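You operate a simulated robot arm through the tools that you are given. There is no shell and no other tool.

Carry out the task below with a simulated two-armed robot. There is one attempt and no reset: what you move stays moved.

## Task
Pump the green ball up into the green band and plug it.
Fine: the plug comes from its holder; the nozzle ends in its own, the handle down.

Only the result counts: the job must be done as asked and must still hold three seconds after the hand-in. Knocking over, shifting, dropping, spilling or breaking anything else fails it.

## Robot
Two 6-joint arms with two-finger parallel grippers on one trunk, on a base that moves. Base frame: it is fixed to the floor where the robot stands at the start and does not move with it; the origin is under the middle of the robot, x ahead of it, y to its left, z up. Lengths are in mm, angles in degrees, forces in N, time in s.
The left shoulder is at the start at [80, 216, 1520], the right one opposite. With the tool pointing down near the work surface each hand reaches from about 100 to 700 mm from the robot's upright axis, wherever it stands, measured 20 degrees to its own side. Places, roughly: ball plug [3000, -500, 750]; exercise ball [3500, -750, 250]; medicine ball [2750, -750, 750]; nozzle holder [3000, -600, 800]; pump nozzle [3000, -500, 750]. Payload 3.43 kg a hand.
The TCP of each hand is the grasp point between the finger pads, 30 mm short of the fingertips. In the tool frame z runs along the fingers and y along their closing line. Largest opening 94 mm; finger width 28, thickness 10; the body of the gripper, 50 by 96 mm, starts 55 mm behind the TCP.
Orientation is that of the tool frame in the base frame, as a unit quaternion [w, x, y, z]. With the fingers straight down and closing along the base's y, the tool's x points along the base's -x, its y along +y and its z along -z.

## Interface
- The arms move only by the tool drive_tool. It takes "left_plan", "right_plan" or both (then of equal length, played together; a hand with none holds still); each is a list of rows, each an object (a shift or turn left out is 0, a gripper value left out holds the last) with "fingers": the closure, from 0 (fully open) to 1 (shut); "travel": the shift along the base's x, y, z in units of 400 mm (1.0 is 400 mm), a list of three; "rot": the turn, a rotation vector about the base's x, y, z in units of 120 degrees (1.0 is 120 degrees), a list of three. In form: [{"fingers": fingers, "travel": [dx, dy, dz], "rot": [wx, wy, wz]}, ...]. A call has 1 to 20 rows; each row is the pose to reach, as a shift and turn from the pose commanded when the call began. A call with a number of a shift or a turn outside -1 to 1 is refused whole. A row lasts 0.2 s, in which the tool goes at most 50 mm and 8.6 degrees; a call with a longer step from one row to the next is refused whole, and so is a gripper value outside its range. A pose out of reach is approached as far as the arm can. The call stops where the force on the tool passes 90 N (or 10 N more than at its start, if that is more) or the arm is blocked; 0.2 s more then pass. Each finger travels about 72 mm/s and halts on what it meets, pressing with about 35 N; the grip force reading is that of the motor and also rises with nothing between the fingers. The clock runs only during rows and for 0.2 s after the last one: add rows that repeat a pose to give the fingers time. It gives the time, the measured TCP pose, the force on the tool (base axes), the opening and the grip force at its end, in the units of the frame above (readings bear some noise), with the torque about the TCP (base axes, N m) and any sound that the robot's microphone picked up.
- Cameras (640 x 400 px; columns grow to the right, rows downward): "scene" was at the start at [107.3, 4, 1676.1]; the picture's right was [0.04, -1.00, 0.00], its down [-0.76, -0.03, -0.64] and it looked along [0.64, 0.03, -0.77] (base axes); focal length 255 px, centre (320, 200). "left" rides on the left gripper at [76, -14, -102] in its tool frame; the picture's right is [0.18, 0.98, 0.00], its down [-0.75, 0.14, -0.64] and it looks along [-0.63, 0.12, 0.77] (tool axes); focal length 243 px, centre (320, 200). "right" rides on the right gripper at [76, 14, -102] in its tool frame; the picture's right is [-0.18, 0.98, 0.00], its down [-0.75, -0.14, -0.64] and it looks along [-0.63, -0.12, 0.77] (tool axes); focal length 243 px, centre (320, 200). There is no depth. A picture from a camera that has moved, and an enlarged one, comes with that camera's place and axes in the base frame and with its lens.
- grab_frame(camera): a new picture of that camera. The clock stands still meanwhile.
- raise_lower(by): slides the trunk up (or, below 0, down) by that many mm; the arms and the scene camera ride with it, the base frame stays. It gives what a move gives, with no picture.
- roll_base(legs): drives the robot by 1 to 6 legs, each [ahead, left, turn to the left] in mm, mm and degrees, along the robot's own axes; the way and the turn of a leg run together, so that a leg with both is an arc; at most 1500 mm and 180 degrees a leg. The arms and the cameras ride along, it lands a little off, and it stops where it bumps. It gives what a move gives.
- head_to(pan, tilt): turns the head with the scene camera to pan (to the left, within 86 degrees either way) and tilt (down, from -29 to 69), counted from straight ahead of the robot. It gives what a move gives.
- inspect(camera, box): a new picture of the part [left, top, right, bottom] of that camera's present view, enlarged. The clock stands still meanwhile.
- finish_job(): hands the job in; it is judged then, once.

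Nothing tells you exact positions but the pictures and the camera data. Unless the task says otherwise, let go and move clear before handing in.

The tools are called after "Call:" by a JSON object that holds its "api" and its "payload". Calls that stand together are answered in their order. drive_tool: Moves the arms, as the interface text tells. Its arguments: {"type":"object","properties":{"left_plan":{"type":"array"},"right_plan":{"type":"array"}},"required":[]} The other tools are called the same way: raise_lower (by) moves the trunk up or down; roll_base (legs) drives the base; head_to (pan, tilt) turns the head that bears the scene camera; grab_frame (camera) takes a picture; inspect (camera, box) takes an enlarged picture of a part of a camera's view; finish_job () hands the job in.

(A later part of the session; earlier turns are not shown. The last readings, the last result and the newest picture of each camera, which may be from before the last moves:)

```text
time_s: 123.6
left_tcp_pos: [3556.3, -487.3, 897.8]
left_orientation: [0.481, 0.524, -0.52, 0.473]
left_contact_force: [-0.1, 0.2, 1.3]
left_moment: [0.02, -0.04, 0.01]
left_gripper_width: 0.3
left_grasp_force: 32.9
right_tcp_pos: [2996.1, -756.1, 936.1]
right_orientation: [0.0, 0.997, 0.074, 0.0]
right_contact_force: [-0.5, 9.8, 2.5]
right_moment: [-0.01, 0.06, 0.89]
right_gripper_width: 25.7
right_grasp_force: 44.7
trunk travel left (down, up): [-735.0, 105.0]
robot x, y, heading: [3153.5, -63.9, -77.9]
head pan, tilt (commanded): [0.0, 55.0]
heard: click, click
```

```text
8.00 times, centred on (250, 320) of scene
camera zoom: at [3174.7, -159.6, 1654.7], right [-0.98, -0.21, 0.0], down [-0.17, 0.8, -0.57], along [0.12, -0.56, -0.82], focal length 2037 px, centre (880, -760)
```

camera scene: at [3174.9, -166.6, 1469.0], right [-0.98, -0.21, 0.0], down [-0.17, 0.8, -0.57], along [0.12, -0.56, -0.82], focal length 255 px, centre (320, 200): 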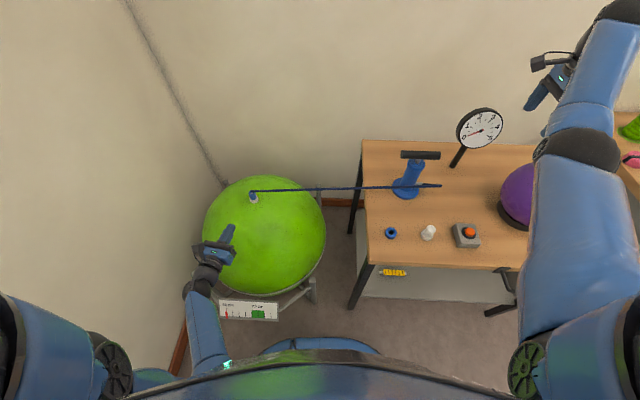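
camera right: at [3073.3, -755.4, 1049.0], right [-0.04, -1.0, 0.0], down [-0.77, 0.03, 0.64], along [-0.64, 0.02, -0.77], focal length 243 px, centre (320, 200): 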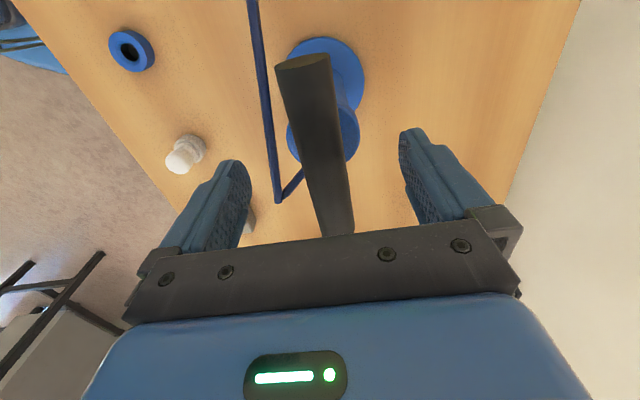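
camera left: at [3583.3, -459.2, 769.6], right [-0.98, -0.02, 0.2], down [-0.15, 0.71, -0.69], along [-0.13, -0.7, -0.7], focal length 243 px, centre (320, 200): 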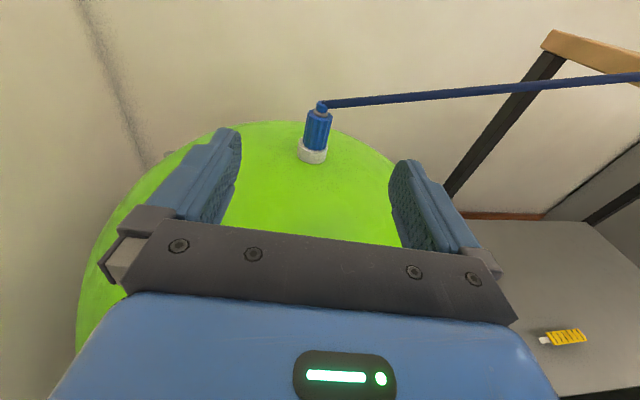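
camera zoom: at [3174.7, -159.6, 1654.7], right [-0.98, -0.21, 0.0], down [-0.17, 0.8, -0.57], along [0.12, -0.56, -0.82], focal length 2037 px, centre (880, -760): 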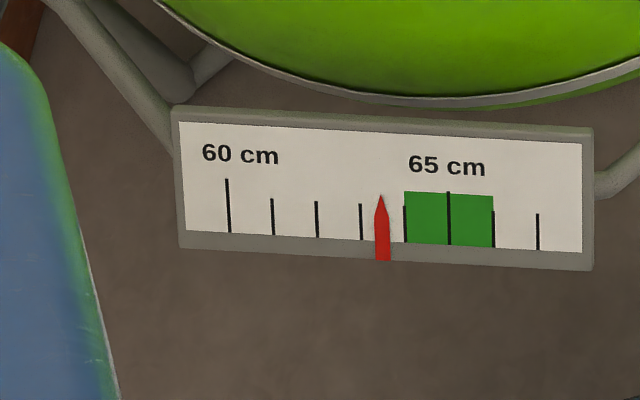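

63.45. Next stroke.

Call:
{"api": "drive_tool", "payload": {"right_plan": [{"travel": [0, 0, 0.045]}, {"travel": [0, 0, 0.09]}, {"travel": [0, 0, 0.135]}, {"travel": [0, 0, 0.185]}, {"travel": [0, 0, 0.2]}, {"travel": [0, 0, 0.2]}, {"travel": [0, 0, 0.155]}, {"travel": [0, 0, 0.11]}, {"travel": [0, 0, 0.065]}, {"travel": [0, 0, 0.02]}, {"travel": [0, 0, 0.0]}, {"travel": [0, 0, 0.0]}]}}

Call:
{"api": "inspect", "payload": {"camera": "scene", "box": [210, 295, 290, 345]}}

Call:
{"api": "inspect", "payload": {"camera": "scene", "box": [200, 170, 480, 345]}}

```text
time_s: 126.2
left_tcp_pos: [3555.0, -488.0, 897.9]
left_orientation: [0.48, 0.526, -0.519, 0.473]
left_contact_force: [-0.1, -0.3, -0.1]
left_moment: [0.01, 0.0, 0.01]
left_gripper_width: 0.1
left_grasp_force: 33.1
right_tcp_pos: [2995.7, -755.2, 937.4]
right_orientation: [0.001, 0.997, 0.074, 0.001]
right_contact_force: [-1.5, 3.1, 3.2]
right_moment: [-0.37, 0.57, 0.99]
right_gripper_width: 25.9
right_grasp_force: 45.0
trunk travel left (down, up): [-735.0, 105.0]
robot x, y, heading: [3152.5, -65.0, -77.9]
head pan, tilt (commanded): [0.0, 55.0]
heard: click, click
```

```text
8.00 times, centred on (250, 320) of scene
camera zoom: at [3174.3, -160.8, 1654.6], right [-0.98, -0.21, 0.0], down [-0.17, 0.8, -0.57], along [0.12, -0.56, -0.82], focal length 2037 px, centre (880, -760)
```

zoom: 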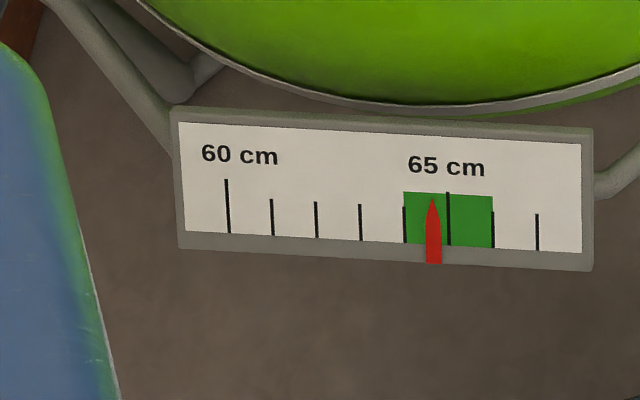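

```text
2.29 times, centred on (340, 258) of scene
camera zoom: at [3174.3, -160.8, 1654.6], right [-0.98, -0.21, 0.0], down [-0.17, 0.8, -0.57], along [0.12, -0.56, -0.82], focal length 582 px, centre (274, 69)
```

zoom: 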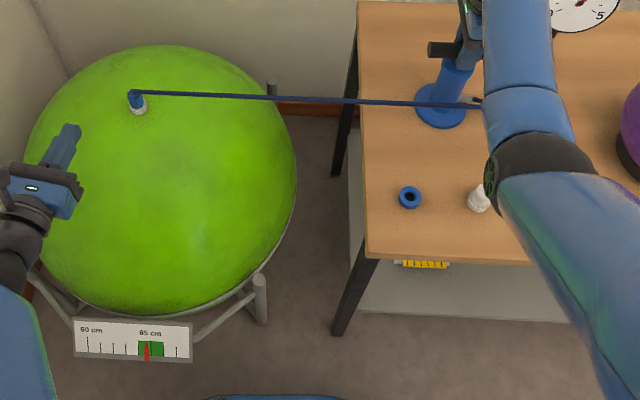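

64.65, inside the band. To leave room for leakage during the swap, I add a partial stroke.

Call:
{"api": "drive_tool", "payload": {"right_plan": [{"travel": [0, 0, 0.04]}, {"travel": [0, 0, 0.08]}, {"travel": [0, 0, 0.12]}, {"travel": [0, 0, 0.13]}, {"travel": [0, 0, 0.13]}, {"travel": [0, 0, 0.09]}, {"travel": [0, 0, 0.05]}, {"travel": [0, 0, 0.01]}, {"travel": [0, 0, -0.002]}, {"travel": [0, 0, -0.002]}]}}

Call:
{"api": "inspect", "payload": {"camera": "scene", "box": [210, 295, 290, 345]}}

```text
time_s: 128.4
left_tcp_pos: [3554.2, -487.0, 898.6]
left_orientation: [0.481, 0.524, -0.519, 0.474]
left_contact_force: [0.2, 0.6, 0.1]
left_moment: [-0.03, 0.01, 0.02]
left_gripper_width: 0.2
left_grasp_force: 33.1
right_tcp_pos: [2996.1, -756.4, 937.1]
right_orientation: [0.001, 0.997, 0.074, 0.0]
right_contact_force: [-3.6, 11.0, 4.8]
right_moment: [-0.06, 0.59, 0.87]
right_gripper_width: 25.5
right_grasp_force: 44.9
trunk travel left (down, up): [-735.0, 105.0]
robot x, y, heading: [3150.6, -60.8, -77.7]
head pan, tilt (commanded): [0.0, 55.0]
heard: click, click
```

```text
8.00 times, centred on (250, 320) of scene
camera zoom: at [3174.0, -158.8, 1654.8], right [-0.98, -0.21, 0.0], down [-0.17, 0.8, -0.58], along [0.12, -0.56, -0.82], focal length 2037 px, centre (880, -760)
```

zoom: 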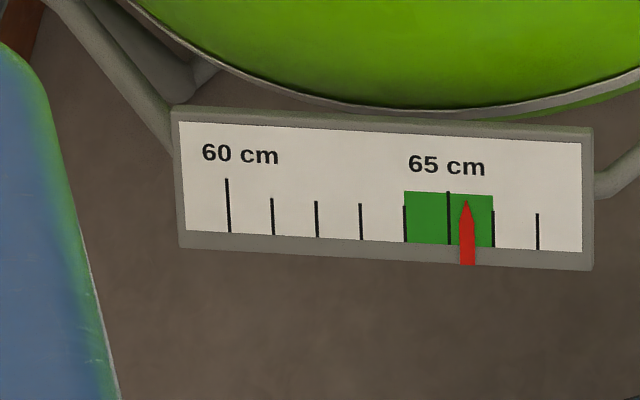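

65.4, comfortably in the band, and the handle is down. Now I study the plug in its holder with the right camera before fetching it.

Call:
{"api": "grab_frame", "payload": {"camera": "right"}}

Call:
{"api": "inspect", "payload": {"camera": "right", "box": [140, 100, 240, 200]}}

Call:
{"api": "inspect", "payload": {"camera": "scene", "box": [385, 225, 445, 285]}}

```text
taken
camera right: at [3073.8, -757.8, 1039.0], right [-0.04, -1.0, 0.0], down [-0.77, 0.03, 0.64], along [-0.64, 0.02, -0.77], focal length 243 px, centre (320, 200)
```

right: 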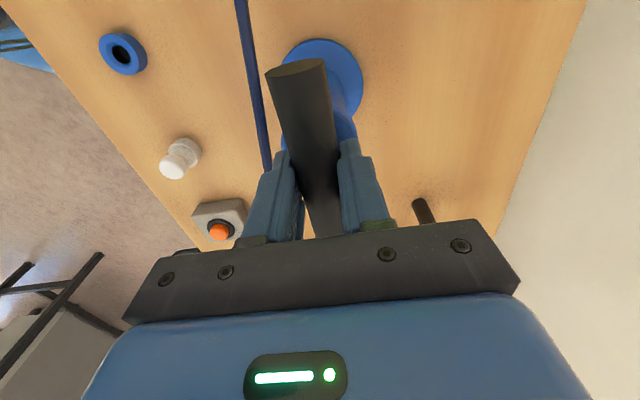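

```text
4.00 times, centred on (190, 150) of right
camera zoom: at [3073.8, -757.8, 1039.0], right [-0.04, -1.0, 0.0], down [-0.77, 0.03, 0.64], along [-0.64, 0.02, -0.77], focal length 970 px, centre (840, 400)
```

zoom: 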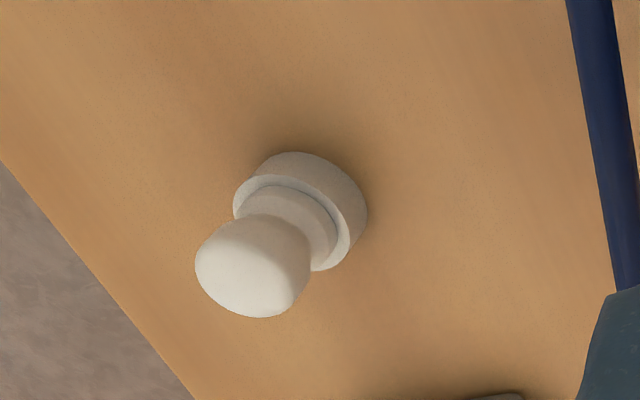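

```text
6.67 times, centred on (415, 255) of scene
camera zoom: at [3174.0, -158.8, 1654.8], right [-0.98, -0.21, 0.0], down [-0.17, 0.8, -0.58], along [0.12, -0.56, -0.82], focal length 1698 px, centre (-313, -167)
```

zoom: 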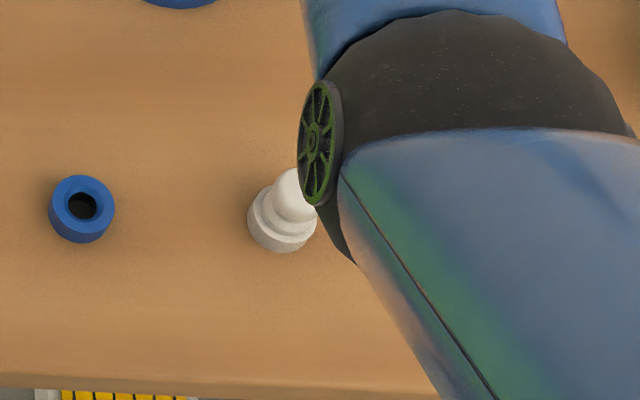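

The plug's knob is about 30 mm wide with its centre near (2926,-580,791); the holder rim is at z≈767. I release the handle (left fully down), turn the right hand back and move above the plug.

Call:
{"api": "drive_tool", "payload": {"right_plan": [{"fingers": 0.4}, {"fingers": 0.1}, {"fingers": 0.0}, {"travel": [0, 0, 0.1]}, {"travel": [0, 0, 0.19]}, {"travel": [-0.0146, 0.0367, 0.158], "rot": [0, 0, 0.0649]}, {"travel": [-0.0292, 0.0733, 0.1267], "rot": [0, 0, 0.1298]}, {"travel": [-0.0438, 0.11, 0.095], "rot": [0, 0, 0.1946]}, {"travel": [-0.0583, 0.1467, 0.0633], "rot": [0, 0, 0.2595]}, {"travel": [-0.0729, 0.1833, 0.0317], "rot": [0, 0, 0.3244]}, {"travel": [-0.0875, 0.22, 0.0], "rot": [0, 0, 0.3893]}, {"travel": [-0.1021, 0.2567, -0.0317], "rot": [0, 0, 0.4541]}, {"travel": [-0.1167, 0.2933, -0.0633], "rot": [0, 0, 0.519]}, {"travel": [-0.1313, 0.33, -0.095], "rot": [0, 0, 0.5839]}, {"travel": [-0.1458, 0.3667, -0.1267], "rot": [0, 0, 0.6488]}, {"travel": [-0.1604, 0.4033, -0.1583], "rot": [0, 0, 0.7136]}, {"travel": [-0.175, 0.44, -0.19], "rot": [0, 0, 0.7785]}]}}

Call:
{"api": "grab_frame", "payload": {"camera": "right"}}

Call:
{"api": "grab_frame", "payload": {"camera": "scene"}}

```text
time_s: 132.0
left_tcp_pos: [3554.3, -488.7, 897.8]
left_orientation: [0.48, 0.525, -0.519, 0.473]
left_contact_force: [0.1, 0.5, -0.8]
left_moment: [-0.01, -0.01, 0.01]
left_gripper_width: 0.2
left_grasp_force: 32.8
right_tcp_pos: [2926.8, -579.9, 859.2]
right_orientation: [0.001, 0.629, 0.778, 0.0]
right_contact_force: [0.1, -0.1, 0.6]
right_moment: [0.0, 0.02, -0.02]
right_gripper_width: 94.2
right_grasp_force: 0.0
trunk travel left (down, up): [-735.0, 105.0]
robot x, y, heading: [3149.0, -63.6, -78.2]
head pan, tilt (commanded): [0.0, 55.0]
```

```text
taken
camera right: at [2924.9, -501.2, 961.4], right [1.0, 0.03, 0.0], down [0.02, -0.77, 0.64], along [0.02, -0.64, -0.77], focal length 243 px, centre (320, 200)
```

right: 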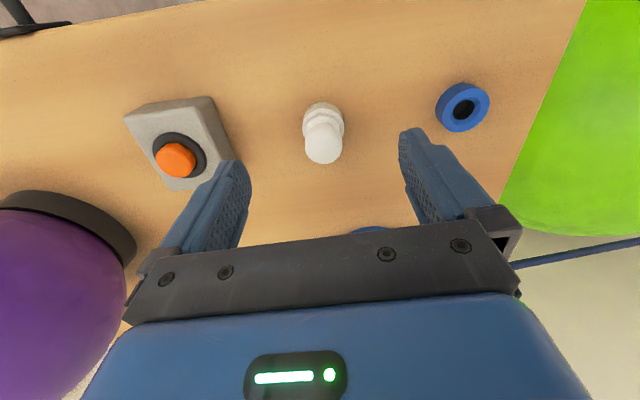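

```text
taken
camera scene: at [3174.1, -161.5, 1654.6], right [-0.98, -0.21, 0.0], down [-0.17, 0.8, -0.57], along [0.12, -0.56, -0.82], focal length 255 px, centre (320, 200)
```

scene: 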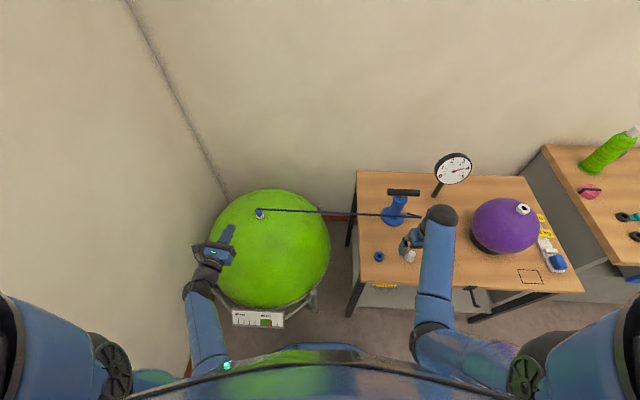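

Call:
{"api": "inspect", "payload": {"camera": "right", "box": [280, 80, 380, 180]}}

Call:
{"api": "inspect", "payload": {"camera": "scene", "box": [220, 300, 300, 340]}}

```text
4.00 times, centred on (330, 130) of right
camera zoom: at [2924.9, -501.2, 961.4], right [1.0, 0.03, 0.0], down [0.02, -0.77, 0.64], along [0.02, -0.64, -0.77], focal length 970 px, centre (280, 480)
```

zoom: 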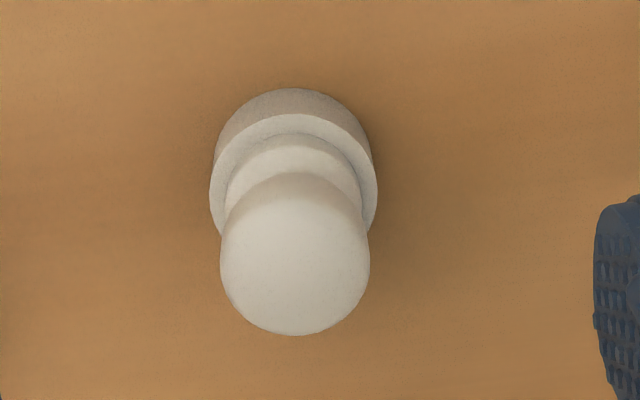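

```text
8.00 times, centred on (260, 320) of scene
camera zoom: at [3174.1, -161.5, 1654.6], right [-0.98, -0.21, 0.0], down [-0.17, 0.8, -0.57], along [0.12, -0.56, -0.82], focal length 2037 px, centre (800, -760)
```

zoom: 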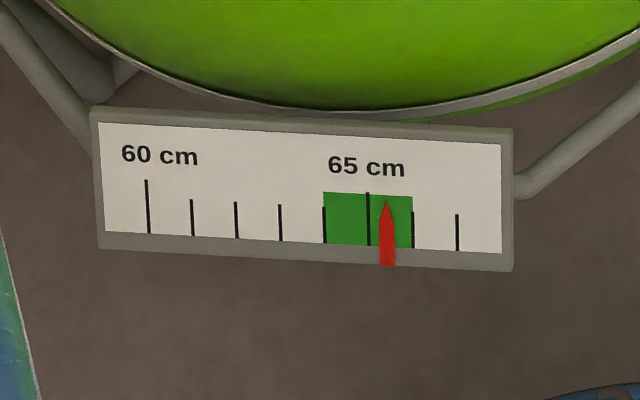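

No leakage with the nozzle on (still 65.4). The plug axis is about (2929.5,-586); I centre over it and lower until the tips are just above the holder rim.

Call:
{"api": "drive_tool", "payload": {"right_plan": [{"travel": [0.0075, -0.016, -0.05]}, {"travel": [0.0075, -0.016, -0.1]}, {"travel": [0.0075, -0.016, -0.1475]}, {"travel": [0.0075, -0.016, -0.1475]}]}}

Call:
{"api": "inspect", "payload": {"camera": "right", "box": [220, 90, 420, 250]}}

Call:
{"api": "inspect", "payload": {"camera": "scene", "box": [380, 215, 440, 275]}}

```text
time_s: 133.0
left_tcp_pos: [3554.8, -488.8, 897.4]
left_orientation: [0.481, 0.525, -0.52, 0.472]
left_contact_force: [0.8, -0.7, 0.1]
left_moment: [-0.02, -0.03, -0.01]
left_gripper_width: 0.3
left_grasp_force: 32.6
right_tcp_pos: [2930.2, -588.2, 799.9]
right_orientation: [-0.001, 0.63, 0.777, 0.001]
right_contact_force: [0.1, 0.0, 0.2]
right_moment: [0.0, 0.0, 0.01]
right_gripper_width: 94.0
right_grasp_force: 0.1
trunk travel left (down, up): [-735.0, 105.0]
robot x, y, heading: [3153.8, -62.9, -77.9]
head pan, tilt (commanded): [0.0, 55.0]
```

```text
2.50 times, centred on (320, 170) of right
camera zoom: at [2929.8, -508.8, 902.2], right [1.0, 0.02, 0.0], down [0.02, -0.77, 0.64], along [0.01, -0.64, -0.77], focal length 606 px, centre (320, 275)
```

zoom: 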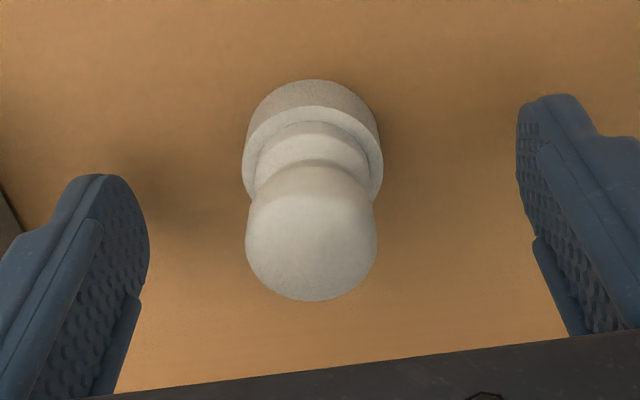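

```text
6.67 times, centred on (410, 245) of scene
camera zoom: at [3174.5, -162.6, 1654.5], right [-0.98, -0.21, 0.0], down [-0.17, 0.8, -0.57], along [0.12, -0.56, -0.82], focal length 1698 px, centre (-280, -100)
```

zoom: 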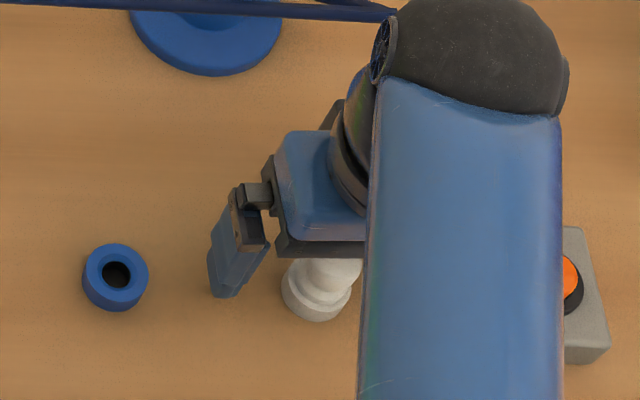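

The knob is centred between the pads. I close.

Call:
{"api": "drive_tool", "payload": {"right_plan": [{"travel": [-0.002, 0, 0], "fingers": 1.0}, {"travel": [-0.002, 0, 0], "fingers": 1.0}, {"travel": [-0.002, 0, 0], "fingers": 1.0}, {"travel": [-0.002, 0, 0], "fingers": 1.0}, {"travel": [-0.002, 0, 0], "fingers": 1.0}]}}

Call:
{"api": "inspect", "payload": {"camera": "right", "box": [220, 90, 420, 250]}}

```text
time_s: 134.2
left_tcp_pos: [3554.5, -488.9, 898.0]
left_orientation: [0.48, 0.525, -0.519, 0.474]
left_contact_force: [0.9, -0.4, 0.2]
left_moment: [-0.02, 0.01, -0.02]
left_gripper_width: 0.0
left_grasp_force: 33.1
right_tcp_pos: [2929.9, -587.5, 800.0]
right_orientation: [-0.001, 0.63, 0.776, -0.001]
right_contact_force: [-1.5, 0.3, -0.5]
right_moment: [-0.14, 0.15, -0.78]
right_gripper_width: 34.9
right_grasp_force: 45.2
trunk travel left (down, up): [-735.0, 105.0]
robot x, y, heading: [3152.5, -64.1, -77.9]
head pan, tilt (commanded): [0.0, 55.0]
```

```text
2.50 times, centred on (320, 170) of right
camera zoom: at [2928.7, -508.7, 903.1], right [1.0, 0.02, 0.0], down [0.02, -0.77, 0.64], along [0.01, -0.64, -0.77], focal length 606 px, centre (320, 275)
```

zoom: 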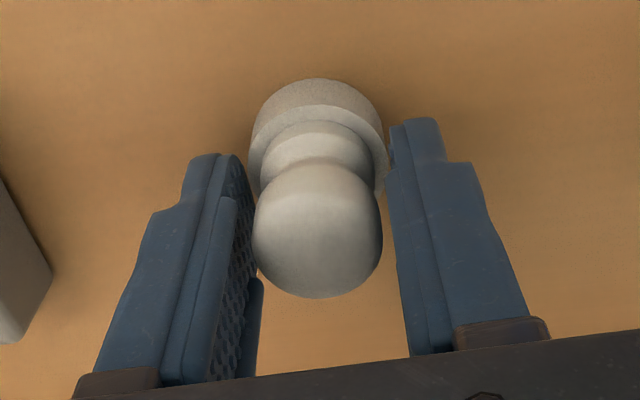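

The reading of 35 mm means the tips caught the holder rim. I open, rise 9 mm, and close again on the knob only.

Call:
{"api": "drive_tool", "payload": {"right_plan": [{"fingers": 0.5}, {"fingers": 0.5}, {"travel": [0, 0, 0.0225], "fingers": 0.5}, {"travel": [0, 0, 0.0225], "fingers": 1.0}, {"travel": [0, 0, 0.0225], "fingers": 1.0}, {"travel": [0, 0, 0.0225], "fingers": 1.0}, {"travel": [0, 0, 0.0225], "fingers": 1.0}]}}

Call:
{"api": "inspect", "payload": {"camera": "right", "box": [220, 90, 420, 250]}}

```text
time_s: 135.8
left_tcp_pos: [3553.7, -488.6, 898.4]
left_orientation: [0.481, 0.525, -0.52, 0.473]
left_contact_force: [0.3, 0.7, -0.1]
left_moment: [-0.04, -0.01, 0.0]
left_gripper_width: 0.0
left_grasp_force: 32.4
right_tcp_pos: [2928.6, -586.6, 809.7]
right_orientation: [0.0, 0.63, 0.777, -0.001]
right_contact_force: [-0.4, 0.7, 0.0]
right_moment: [0.01, 0.0, -0.04]
right_gripper_width: 24.9
right_grasp_force: 35.3
trunk travel left (down, up): [-735.0, 105.0]
robot x, y, heading: [3154.9, -60.6, -77.9]
head pan, tilt (commanded): [0.0, 55.0]
```

```text
2.50 times, centred on (320, 170) of right
camera zoom: at [2928.5, -508.3, 911.9], right [1.0, 0.02, 0.0], down [0.02, -0.77, 0.64], along [0.01, -0.64, -0.77], focal length 606 px, centre (320, 275)
```

zoom: 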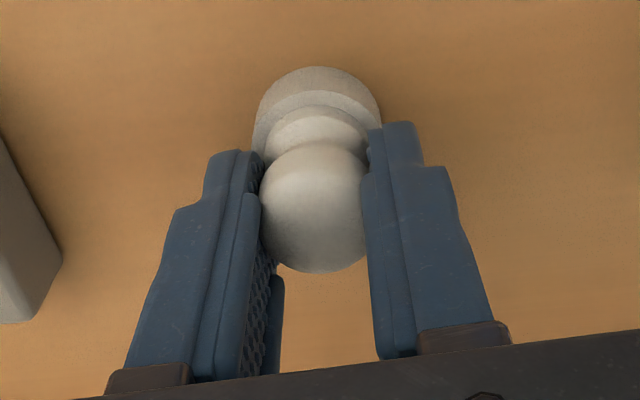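

Now the grip reads 24.9 mm on the knob. I lift slowly.

Call:
{"api": "drive_tool", "payload": {"right_plan": [{"travel": [0, 0, 0.006]}, {"travel": [0, 0, 0.012]}, {"travel": [0, 0, 0.02]}, {"travel": [0, 0, 0.028]}, {"travel": [0, 0, 0.036]}]}}

Call:
{"api": "inspect", "payload": {"camera": "right", "box": [220, 90, 420, 250]}}

```text
time_s: 137.0
left_tcp_pos: [3555.0, -489.2, 897.2]
left_orientation: [0.481, 0.524, -0.52, 0.473]
left_contact_force: [-0.3, 0.7, 0.2]
left_moment: [0.01, 0.02, 0.03]
left_gripper_width: 0.0
left_grasp_force: 33.0
right_tcp_pos: [2931.0, -587.0, 825.3]
right_orientation: [-0.001, 0.63, 0.776, -0.001]
right_contact_force: [-0.6, 0.4, 0.5]
right_moment: [0.01, -0.01, 0.0]
right_gripper_width: 24.8
right_grasp_force: 34.9
trunk travel left (down, up): [-735.0, 105.0]
robot x, y, heading: [3151.7, -63.2, -77.8]
head pan, tilt (commanded): [0.0, 55.0]
```

```text
2.50 times, centred on (320, 170) of right
camera zoom: at [2929.0, -508.7, 926.9], right [1.0, 0.02, 0.0], down [0.02, -0.77, 0.64], along [0.01, -0.64, -0.77], focal length 606 px, centre (320, 275)
```

zoom: 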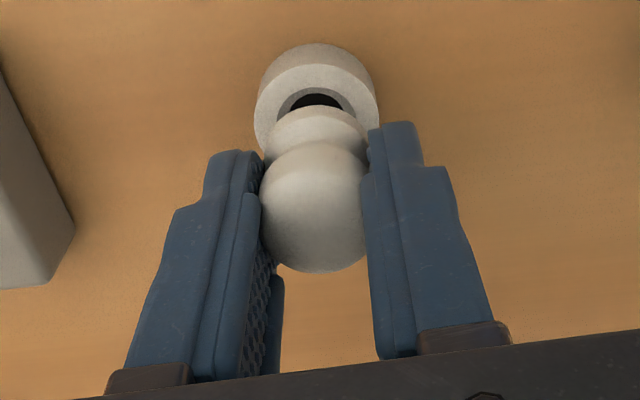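

The plug is out of its holder. I lift it further and check it before driving over.

Call:
{"api": "drive_tool", "payload": {"right_plan": [{"travel": [0, -0.01, 0.04]}, {"travel": [0, -0.03, 0.09]}, {"travel": [0, -0.06, 0.14]}, {"travel": [0, -0.09, 0.17]}]}}

Call:
{"api": "grab_frame", "payload": {"camera": "right"}}

Call:
{"api": "inspect", "payload": {"camera": "scene", "box": [370, 180, 450, 280]}}

```text
time_s: 138.0
left_tcp_pos: [3555.0, -488.6, 896.9]
left_orientation: [0.479, 0.526, -0.52, 0.473]
left_contact_force: [0.1, 0.5, 1.4]
left_moment: [-0.07, 0.02, 0.03]
left_gripper_width: 0.0
left_grasp_force: 32.9
right_tcp_pos: [2928.3, -622.7, 891.6]
right_orientation: [-0.001, 0.63, 0.776, -0.001]
right_contact_force: [0.1, -0.1, 0.1]
right_moment: [0.0, -0.01, -0.01]
right_gripper_width: 25.1
right_grasp_force: 35.1
trunk travel left (down, up): [-735.0, 105.0]
robot x, y, heading: [3154.5, -61.1, -77.8]
head pan, tilt (commanded): [0.0, 55.0]
```

```text
taken
camera right: at [2927.3, -543.7, 994.5], right [1.0, 0.02, 0.0], down [0.02, -0.77, 0.64], along [0.01, -0.64, -0.77], focal length 243 px, centre (320, 200)
```

right: 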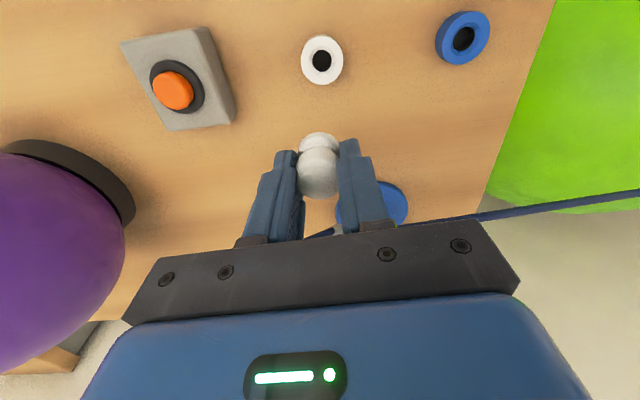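

```text
4.00 times, centred on (410, 230) of scene
camera zoom: at [3174.4, -162.9, 1654.5], right [-0.98, -0.21, 0.0], down [-0.17, 0.8, -0.57], along [0.12, -0.56, -0.82], focal length 1019 px, centre (-40, 80)
```

zoom: 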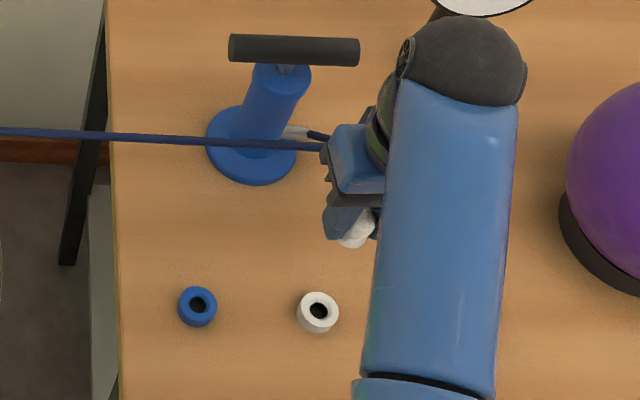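

The plug is secure. For the swap both hands must reach the valve, so I shift the base about 71 mm in +x and turn 16° left, staying clear of the gauge card.

Call:
{"api": "roll_base", "payload": {"legs": [[15, 69, 0], [0, 0, 16]]}}

Call:
{"api": "grab_frame", "payload": {"camera": "scene"}}

```text
time_s: 139.9
left_tcp_pos: [3724.7, -366.7, 896.1]
left_orientation: [0.411, 0.592, -0.443, 0.533]
left_contact_force: [1.1, 0.0, 0.6]
left_moment: [-0.03, -0.02, 0.0]
left_gripper_width: 0.2
left_grasp_force: 32.7
right_tcp_pos: [3157.9, -663.3, 892.3]
right_orientation: [-0.001, 0.519, 0.855, 0.0]
right_contact_force: [0.7, 0.5, -0.2]
right_moment: [-0.02, 0.01, -0.04]
right_gripper_width: 24.9
right_grasp_force: 35.5
trunk travel left (down, up): [-735.0, 105.0]
robot x, y, heading: [3219.6, -66.4, -62.3]
head pan, tilt (commanded): [0.0, 55.0]
```

```text
taken
camera scene: at [3272.0, -153.9, 1654.4], right [-0.89, -0.46, 0.0], down [-0.38, 0.73, -0.57], along [0.26, -0.51, -0.82], focal length 255 px, centre (320, 200)
```

scene: 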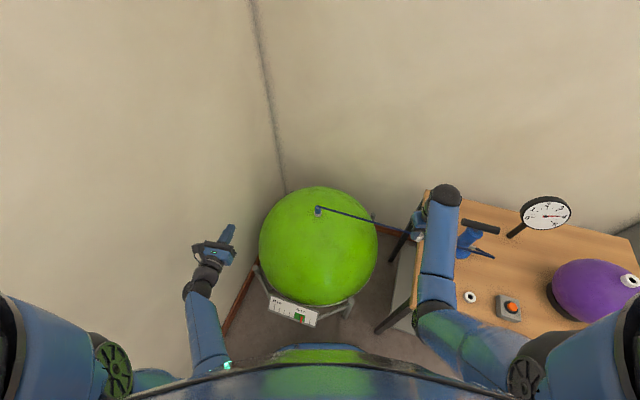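

Valve is straight ahead now. I extend and raise the right hand with the plug, then lower the trunk.

Call:
{"api": "drive_tool", "payload": {"right_plan": [{"travel": [0.115, -0.04, 0]}, {"travel": [0.23, -0.08, 0]}, {"travel": [0.345, -0.12, 0]}, {"travel": [0.46, -0.16, 0]}, {"travel": [0.575, -0.2, 0.02]}, {"travel": [0.605, -0.205, 0.12]}, {"travel": [0.605, -0.205, 0.22]}, {"travel": [0.605, -0.205, 0.32]}, {"travel": [0.605, -0.205, 0.42]}, {"travel": [0.605, -0.205, 0.52]}]}}

Call:
{"api": "raise_lower", "payload": {"by": -305}}

Call:
{"api": "grab_frame", "payload": {"camera": "scene"}}

Call:
{"api": "grab_frame", "payload": {"camera": "right"}}

Call:
{"api": "grab_frame", "payload": {"camera": "left"}}

```text
time_s: 142.1
left_tcp_pos: [3724.1, -365.6, 897.1]
left_orientation: [0.411, 0.591, -0.443, 0.534]
left_contact_force: [-0.3, -0.7, 0.0]
left_moment: [0.01, -0.01, 0.0]
left_gripper_width: 0.0
left_grasp_force: 33.2
right_tcp_pos: [3400.7, -742.7, 1099.6]
right_orientation: [0.0, 0.519, 0.855, 0.0]
right_contact_force: [0.8, -0.2, -0.8]
right_moment: [-0.01, 0.0, -0.03]
right_gripper_width: 24.8
right_grasp_force: 34.7
trunk travel left (down, up): [-735.0, 105.0]
robot x, y, heading: [3224.6, -62.6, -62.2]
head pan, tilt (commanded): [0.0, 55.0]
```

```text
time_s: 145.1
left_tcp_pos: [3722.7, -365.2, 592.2]
left_orientation: [0.411, 0.591, -0.443, 0.534]
left_contact_force: [-1.7, 0.5, -0.7]
left_moment: [0.02, 0.02, 0.03]
left_gripper_width: 0.0
left_grasp_force: 32.9
right_tcp_pos: [3401.6, -742.2, 794.4]
right_orientation: [0.0, 0.518, 0.855, 0.0]
right_contact_force: [0.4, 0.1, -0.1]
right_moment: [0.0, -0.02, 0.0]
right_gripper_width: 24.7
right_grasp_force: 35.6
trunk travel left (down, up): [-430.0, 410.0]
robot x, y, heading: [3220.1, -65.3, -62.3]
head pan, tilt (commanded): [0.0, 55.0]
```

```text
taken
camera scene: at [3269.5, -153.5, 1349.6], right [-0.89, -0.46, 0.0], down [-0.38, 0.73, -0.57], along [0.27, -0.51, -0.82], focal length 255 px, centre (320, 200)
```

scene: 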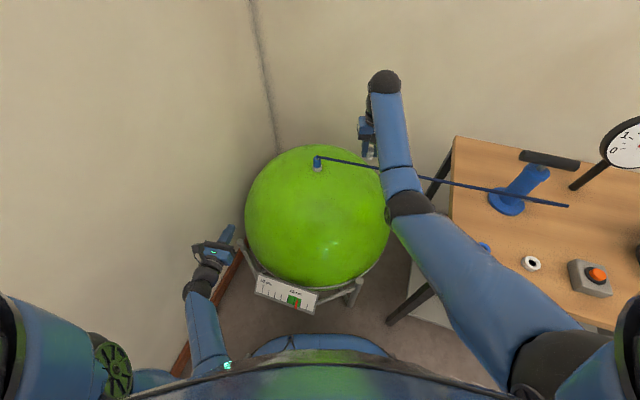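

```text
taken
camera right: at [3379.4, -667.3, 897.0], right [0.96, 0.29, 0.0], down [0.22, -0.73, 0.64], along [0.19, -0.61, -0.77], focal length 243 px, centre (320, 200)
```

right: 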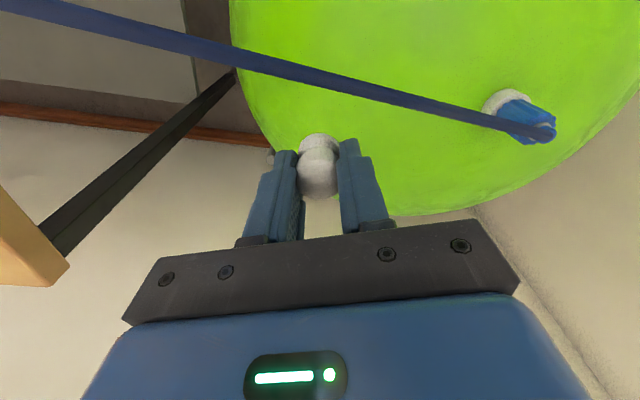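

```text
taken
camera left: at [3712.9, -269.3, 677.6], right [-0.94, -0.28, 0.2], down [-0.33, 0.64, -0.69], along [0.07, -0.71, -0.7], focal length 243 px, centre (320, 200)
```

left: 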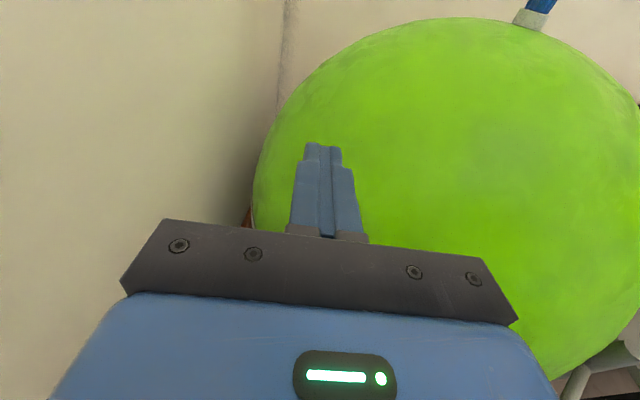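

Call:
{"api": "inspect", "payload": {"camera": "right", "box": [460, 70, 580, 170]}}

Call:
{"api": "inspect", "payload": {"camera": "scene", "box": [295, 145, 345, 185]}}

Call:
{"api": "inspect", "payload": {"camera": "scene", "box": [250, 270, 330, 320]}}

```text
4.00 times, centred on (520, 120) of right
camera zoom: at [3379.4, -667.3, 897.0], right [0.96, 0.29, 0.0], down [0.22, -0.73, 0.64], along [0.19, -0.61, -0.77], focal length 970 px, centre (-480, 520)
```

zoom: 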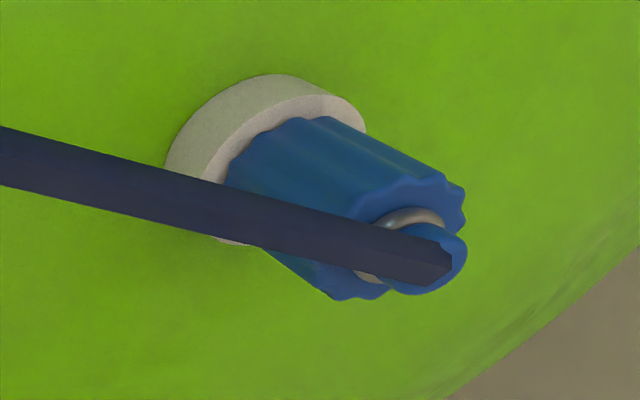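

```text
10.00 times, centred on (320, 165) of scene
camera zoom: at [3269.5, -153.5, 1349.6], right [-0.89, -0.46, 0.0], down [-0.38, 0.73, -0.57], along [0.27, -0.51, -0.82], focal length 2546 px, centre (320, 550)
```

zoom: 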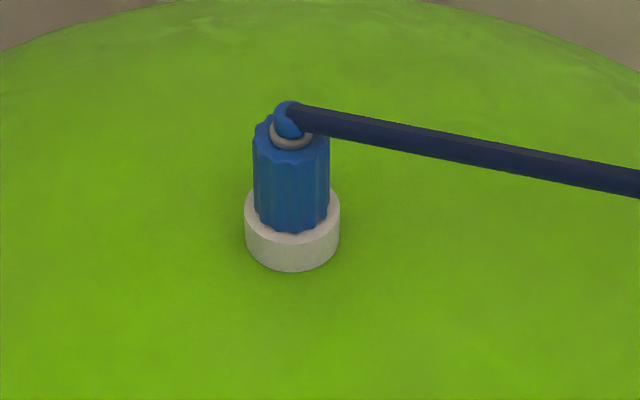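

```text
8.00 times, centred on (290, 295) of scene
camera zoom: at [3269.5, -153.5, 1349.6], right [-0.89, -0.46, 0.0], down [-0.38, 0.73, -0.57], along [0.27, -0.51, -0.82], focal length 2037 px, centre (560, -560)
```

zoom: 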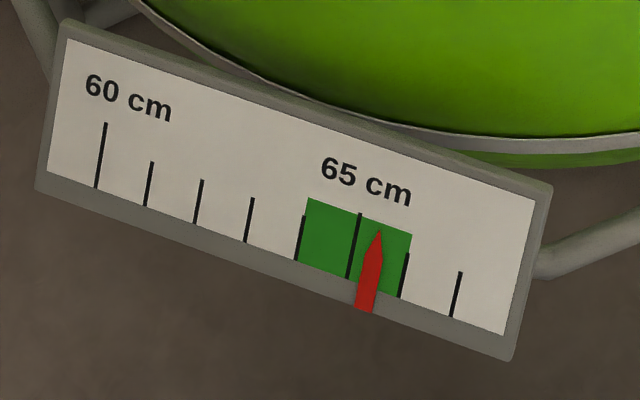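

The gauge still shows 65.3–65.4. Now the left hand opens and comes to a pre-grasp pose in front of the nozzle, pitched a bit more downward.

Call:
{"api": "drive_tool", "payload": {"left_plan": [{"travel": [-0.03, -0.03, 0.09], "fingers": 0.0}, {"travel": [-0.09, -0.1, 0.16], "fingers": 0.0}, {"travel": [-0.15, -0.18, 0.21], "fingers": 0.0}, {"travel": [-0.21, -0.26, 0.25], "fingers": 0.0, "rot": [0.0137, 0.0038, 0]}, {"travel": [-0.27, -0.34, 0.27], "rot": [0.0273, 0.0077, 0]}, {"travel": [-0.33, -0.42, 0.27], "rot": [0.041, 0.0115, 0]}, {"travel": [-0.39, -0.5, 0.27], "rot": [0.0546, 0.0153, 0]}, {"travel": [-0.4625, -0.565, 0.27], "rot": [0.0546, 0.0153, 0]}, {"travel": [-0.4625, -0.565, 0.27], "rot": [0.0546, 0.0153, 0]}]}}

Call:
{"api": "grab_frame", "payload": {"camera": "left"}}

Call:
{"api": "grab_frame", "payload": {"camera": "scene"}}

```text
time_s: 147.1
left_tcp_pos: [3593.2, -578.6, 690.5]
left_orientation: [0.396, 0.611, -0.478, 0.492]
left_contact_force: [0.1, -0.2, -1.3]
left_moment: [0.03, 0.01, -0.01]
left_gripper_width: 93.9
left_grasp_force: 0.1
left hand out of reach, approached as far as the arm can: row 6, 7, 8, 9
right_tcp_pos: [3401.2, -743.0, 795.1]
right_orientation: [0.0, 0.519, 0.855, 0.001]
right_contact_force: [0.2, 0.1, 1.0]
right_moment: [0.0, 0.0, -0.01]
right_gripper_width: 24.9
right_grasp_force: 35.4
trunk travel left (down, up): [-430.0, 410.0]
robot x, y, heading: [3226.0, -57.5, -62.3]
head pan, tilt (commanded): [0.0, 55.0]
```

```text
taken
camera left: at [3589.3, -490.6, 785.7], right [-0.95, -0.26, 0.19], down [-0.33, 0.73, -0.61], along [0.02, -0.64, -0.77], focal length 243 px, centre (320, 200)
```

left: 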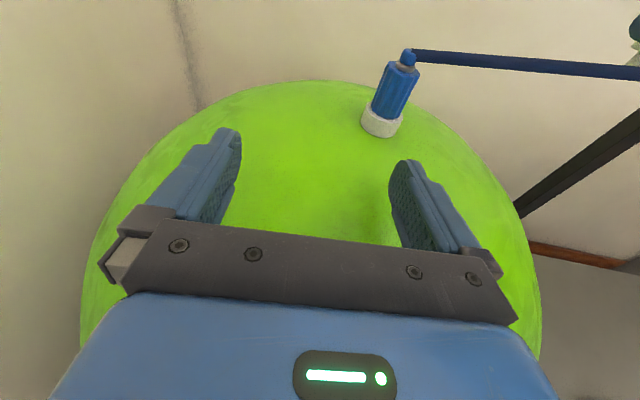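

```text
taken
camera scene: at [3269.6, -153.2, 1349.6], right [-0.89, -0.46, 0.0], down [-0.38, 0.73, -0.57], along [0.27, -0.51, -0.82], focal length 255 px, centre (320, 200)
```

scene: 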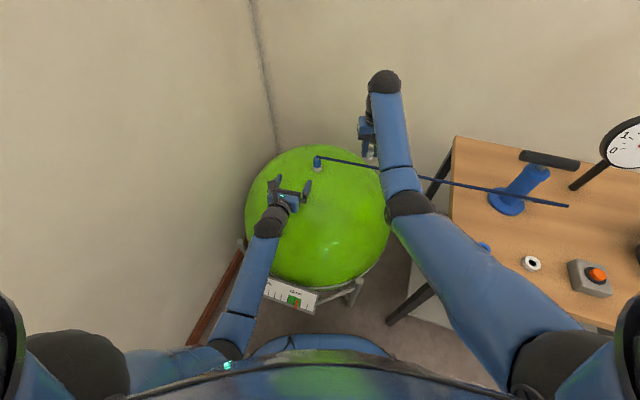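

Call:
{"api": "inspect", "payload": {"camera": "left", "box": [340, 30, 440, 150]}}

```text
3.33 times, centred on (390, 90) of left
camera zoom: at [3589.3, -490.6, 785.7], right [-0.95, -0.26, 0.19], down [-0.33, 0.73, -0.61], along [0.02, -0.64, -0.77], focal length 809 px, centre (87, 567)
```

zoom: 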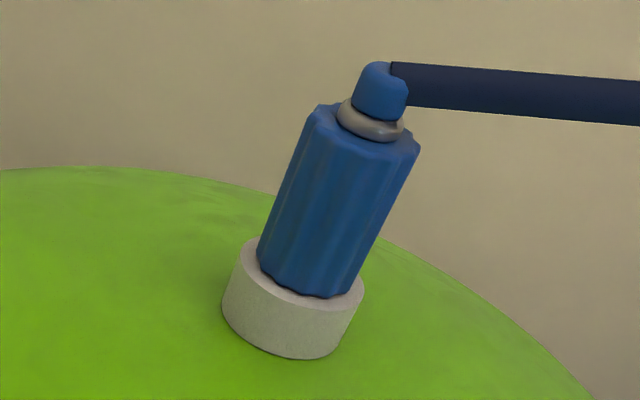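

The nozzle is laterally off by ~54 mm from the tool axis. I advance a bit, shift sideways and check alignment before sliding around it.

Call:
{"api": "drive_tool", "payload": {"left_plan": [{"travel": [0.0273, -0.117, 0.0125]}, {"travel": [-0.039, -0.133, 0.0175]}, {"travel": [-0.105, -0.148, 0.0225]}, {"travel": [-0.105, -0.148, 0.0225]}]}}

Call:
{"api": "grab_frame", "payload": {"camera": "left"}}

Call:
{"api": "inspect", "payload": {"camera": "scene", "box": [280, 135, 360, 205]}}

```text
time_s: 148.1
left_tcp_pos: [3603.4, -625.7, 694.3]
left_orientation: [0.397, 0.61, -0.479, 0.491]
left_contact_force: [0.1, -0.8, -0.1]
left_moment: [0.0, 0.0, -0.01]
left_gripper_width: 94.0
left_grasp_force: 0.1
left hand out of reach, approached as far as the arm can: row 1, 2, 3, 4
right_tcp_pos: [3401.0, -743.3, 793.0]
right_orientation: [0.0, 0.518, 0.855, 0.001]
right_contact_force: [-0.1, -0.1, -1.0]
right_moment: [-0.01, 0.03, -0.01]
right_gripper_width: 25.0
right_grasp_force: 35.5
trunk travel left (down, up): [-430.0, 410.0]
robot x, y, heading: [3223.2, -62.6, -62.3]
head pan, tilt (commanded): [0.0, 55.0]
```

```text
taken
camera left: at [3600.0, -539.0, 789.3], right [-0.95, -0.26, 0.19], down [-0.32, 0.73, -0.61], along [0.02, -0.64, -0.77], focal length 243 px, centre (320, 200)
```

left: 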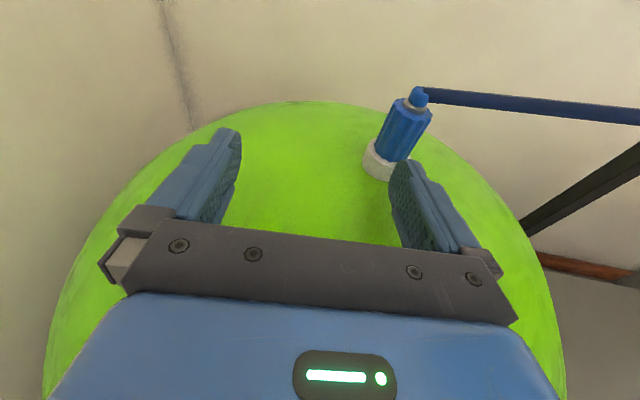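

```text
5.71 times, centred on (320, 170) of scene
camera zoom: at [3269.5, -154.0, 1349.5], right [-0.89, -0.46, 0.0], down [-0.38, 0.73, -0.57], along [0.27, -0.51, -0.82], focal length 1455 px, centre (320, 371)
```

zoom: 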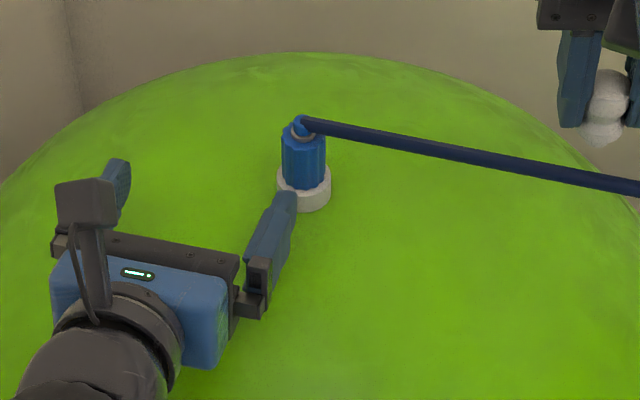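

The left arm is too folded at this trunk height. I raise the trunk 90 mm to give it room.

Call:
{"api": "raise_lower", "payload": {"by": 90}}

Call:
{"api": "drive_tool", "payload": {"left_plan": [{"travel": [0, 0, -0.1]}, {"travel": [-0.04, -0.01, -0.15]}, {"travel": [-0.1, -0.02, -0.2]}, {"travel": [-0.13, -0.03, -0.21]}, {"travel": [-0.13, -0.03, -0.21]}]}}

Call:
{"api": "grab_frame", "payload": {"camera": "left"}}

```text
time_s: 149.4
left_tcp_pos: [3604.2, -626.6, 783.8]
left_orientation: [0.397, 0.61, -0.478, 0.492]
left_contact_force: [0.3, 0.3, -0.8]
left_moment: [0.01, -0.02, -0.01]
left_gripper_width: 94.0
left_grasp_force: 0.0
right_tcp_pos: [3402.3, -743.0, 884.1]
right_orientation: [-0.001, 0.518, 0.855, 0.001]
right_contact_force: [-0.1, 0.8, -0.5]
right_moment: [-0.03, 0.04, 0.01]
right_gripper_width: 24.7
right_grasp_force: 34.4
trunk travel left (down, up): [-520.0, 320.0]
robot x, y, heading: [3222.1, -63.5, -62.1]
head pan, tilt (commanded): [0.0, 55.0]
```

```text
time_s: 150.6
left_tcp_pos: [3565.8, -635.3, 705.9]
left_orientation: [0.408, 0.6, -0.476, 0.497]
left_contact_force: [0.2, 0.0, 0.5]
left_moment: [0.0, -0.01, 0.01]
left_gripper_width: 94.0
left_grasp_force: 0.1
left hand out of reach, approached as far as the arm can: row 3, 4
right_tcp_pos: [3402.1, -743.5, 884.7]
right_orientation: [0.0, 0.519, 0.855, -0.001]
right_contact_force: [1.5, 0.4, 0.0]
right_moment: [0.0, -0.04, -0.03]
right_gripper_width: 24.9
right_grasp_force: 35.2
trunk travel left (down, up): [-520.0, 320.0]
robot x, y, heading: [3219.5, -59.0, -62.4]
head pan, tilt (commanded): [0.0, 55.0]
```

```text
taken
camera left: at [3563.5, -546.3, 797.5], right [-0.95, -0.24, 0.2], down [-0.31, 0.71, -0.63], along [0.01, -0.66, -0.75], focal length 243 px, centre (320, 200)
```

left: 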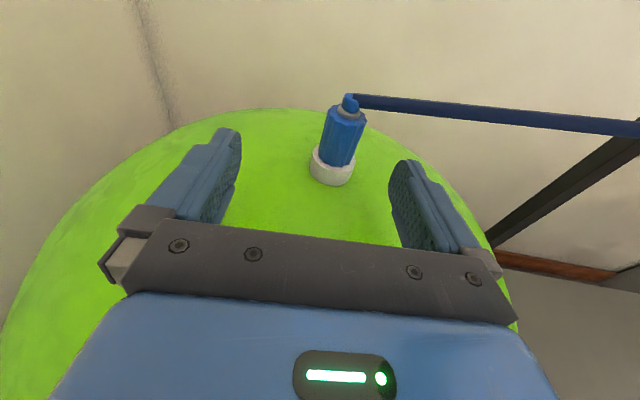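

Aligned well enough now. I slide forward around the nozzle.

Call:
{"api": "drive_tool", "payload": {"left_plan": [{"travel": [-0.004, -0.05, -0.005]}, {"travel": [-0.006, -0.1, -0.01]}, {"travel": [-0.006, -0.15, -0.014]}, {"travel": [-0.006, -0.15, -0.014]}]}}

Call:
{"api": "grab_frame", "payload": {"camera": "left"}}

Call:
{"api": "inspect", "payload": {"camera": "scene", "box": [280, 145, 360, 215]}}

```text
time_s: 151.6
left_tcp_pos: [3549.4, -697.1, 694.1]
left_orientation: [0.397, 0.61, -0.479, 0.491]
left_contact_force: [0.4, 1.2, -0.1]
left_moment: [0.0, -0.02, -0.01]
left_gripper_width: 94.2
left_grasp_force: 0.1
right_tcp_pos: [3401.7, -742.5, 885.0]
right_orientation: [0.0, 0.519, 0.855, 0.0]
right_contact_force: [-0.6, -0.9, -0.6]
right_moment: [-0.03, 0.01, 0.01]
right_gripper_width: 24.9
right_grasp_force: 35.1
trunk travel left (down, up): [-520.0, 320.0]
robot x, y, heading: [3224.0, -64.8, -62.3]
head pan, tilt (commanded): [0.0, 55.0]
```

```text
taken
camera left: at [3546.2, -610.2, 790.2], right [-0.95, -0.26, 0.19], down [-0.32, 0.73, -0.61], along [0.02, -0.64, -0.77], focal length 243 px, centre (320, 200)
```

left: 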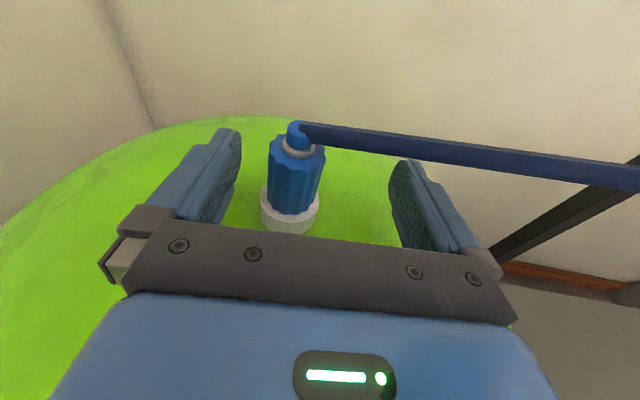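

```text
5.71 times, centred on (320, 180) of scene
camera zoom: at [3269.5, -153.5, 1439.5], right [-0.89, -0.46, 0.0], down [-0.38, 0.73, -0.57], along [0.27, -0.51, -0.82], focal length 1455 px, centre (320, 314)
```

zoom: 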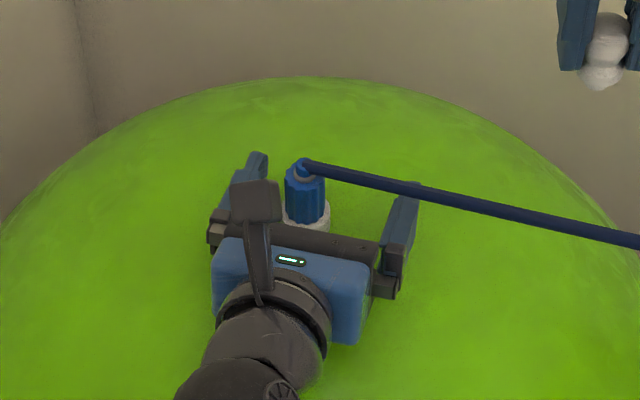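

The nozzle is between the fingers, 12 mm off-centre. I centre on it and close.

Call:
{"api": "drive_tool", "payload": {"left_plan": [{"travel": [0.015, 0.004, 0.004]}, {"travel": [0.03, 0.0075, 0.0075]}, {"travel": [0.03, 0.0075, 0.0075]}]}}

Call:
{"api": "inspect", "payload": {"camera": "left", "box": [220, 100, 420, 250]}}

```text
time_s: 152.4
left_tcp_pos: [3562.0, -696.7, 696.5]
left_orientation: [0.397, 0.61, -0.479, 0.491]
left_contact_force: [0.1, 0.2, -0.3]
left_moment: [0.01, 0.03, 0.01]
left_gripper_width: 94.2
left_grasp_force: 0.1
right_tcp_pos: [3401.3, -742.2, 884.2]
right_orientation: [-0.001, 0.519, 0.855, 0.001]
right_contact_force: [-0.4, 0.1, 0.0]
right_moment: [0.01, 0.04, 0.04]
right_gripper_width: 24.9
right_grasp_force: 34.8
trunk travel left (down, up): [-520.0, 320.0]
robot x, y, heading: [3220.0, -62.9, -62.3]
head pan, tilt (commanded): [0.0, 55.0]
```

```text
2.67 times, centred on (320, 175) of left
camera zoom: at [3558.3, -608.3, 792.9], right [-0.95, -0.26, 0.19], down [-0.32, 0.73, -0.61], along [0.02, -0.64, -0.77], focal length 647 px, centre (320, 267)
```

zoom: 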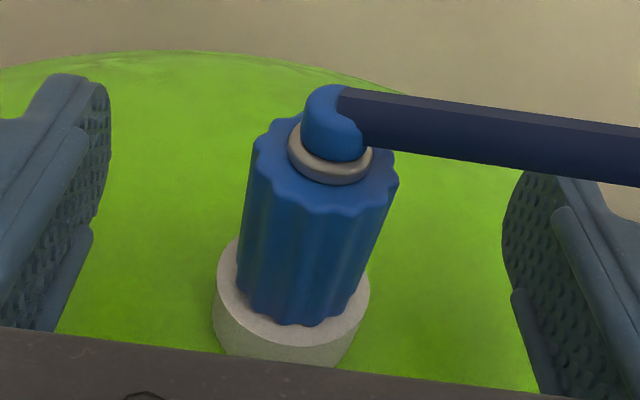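

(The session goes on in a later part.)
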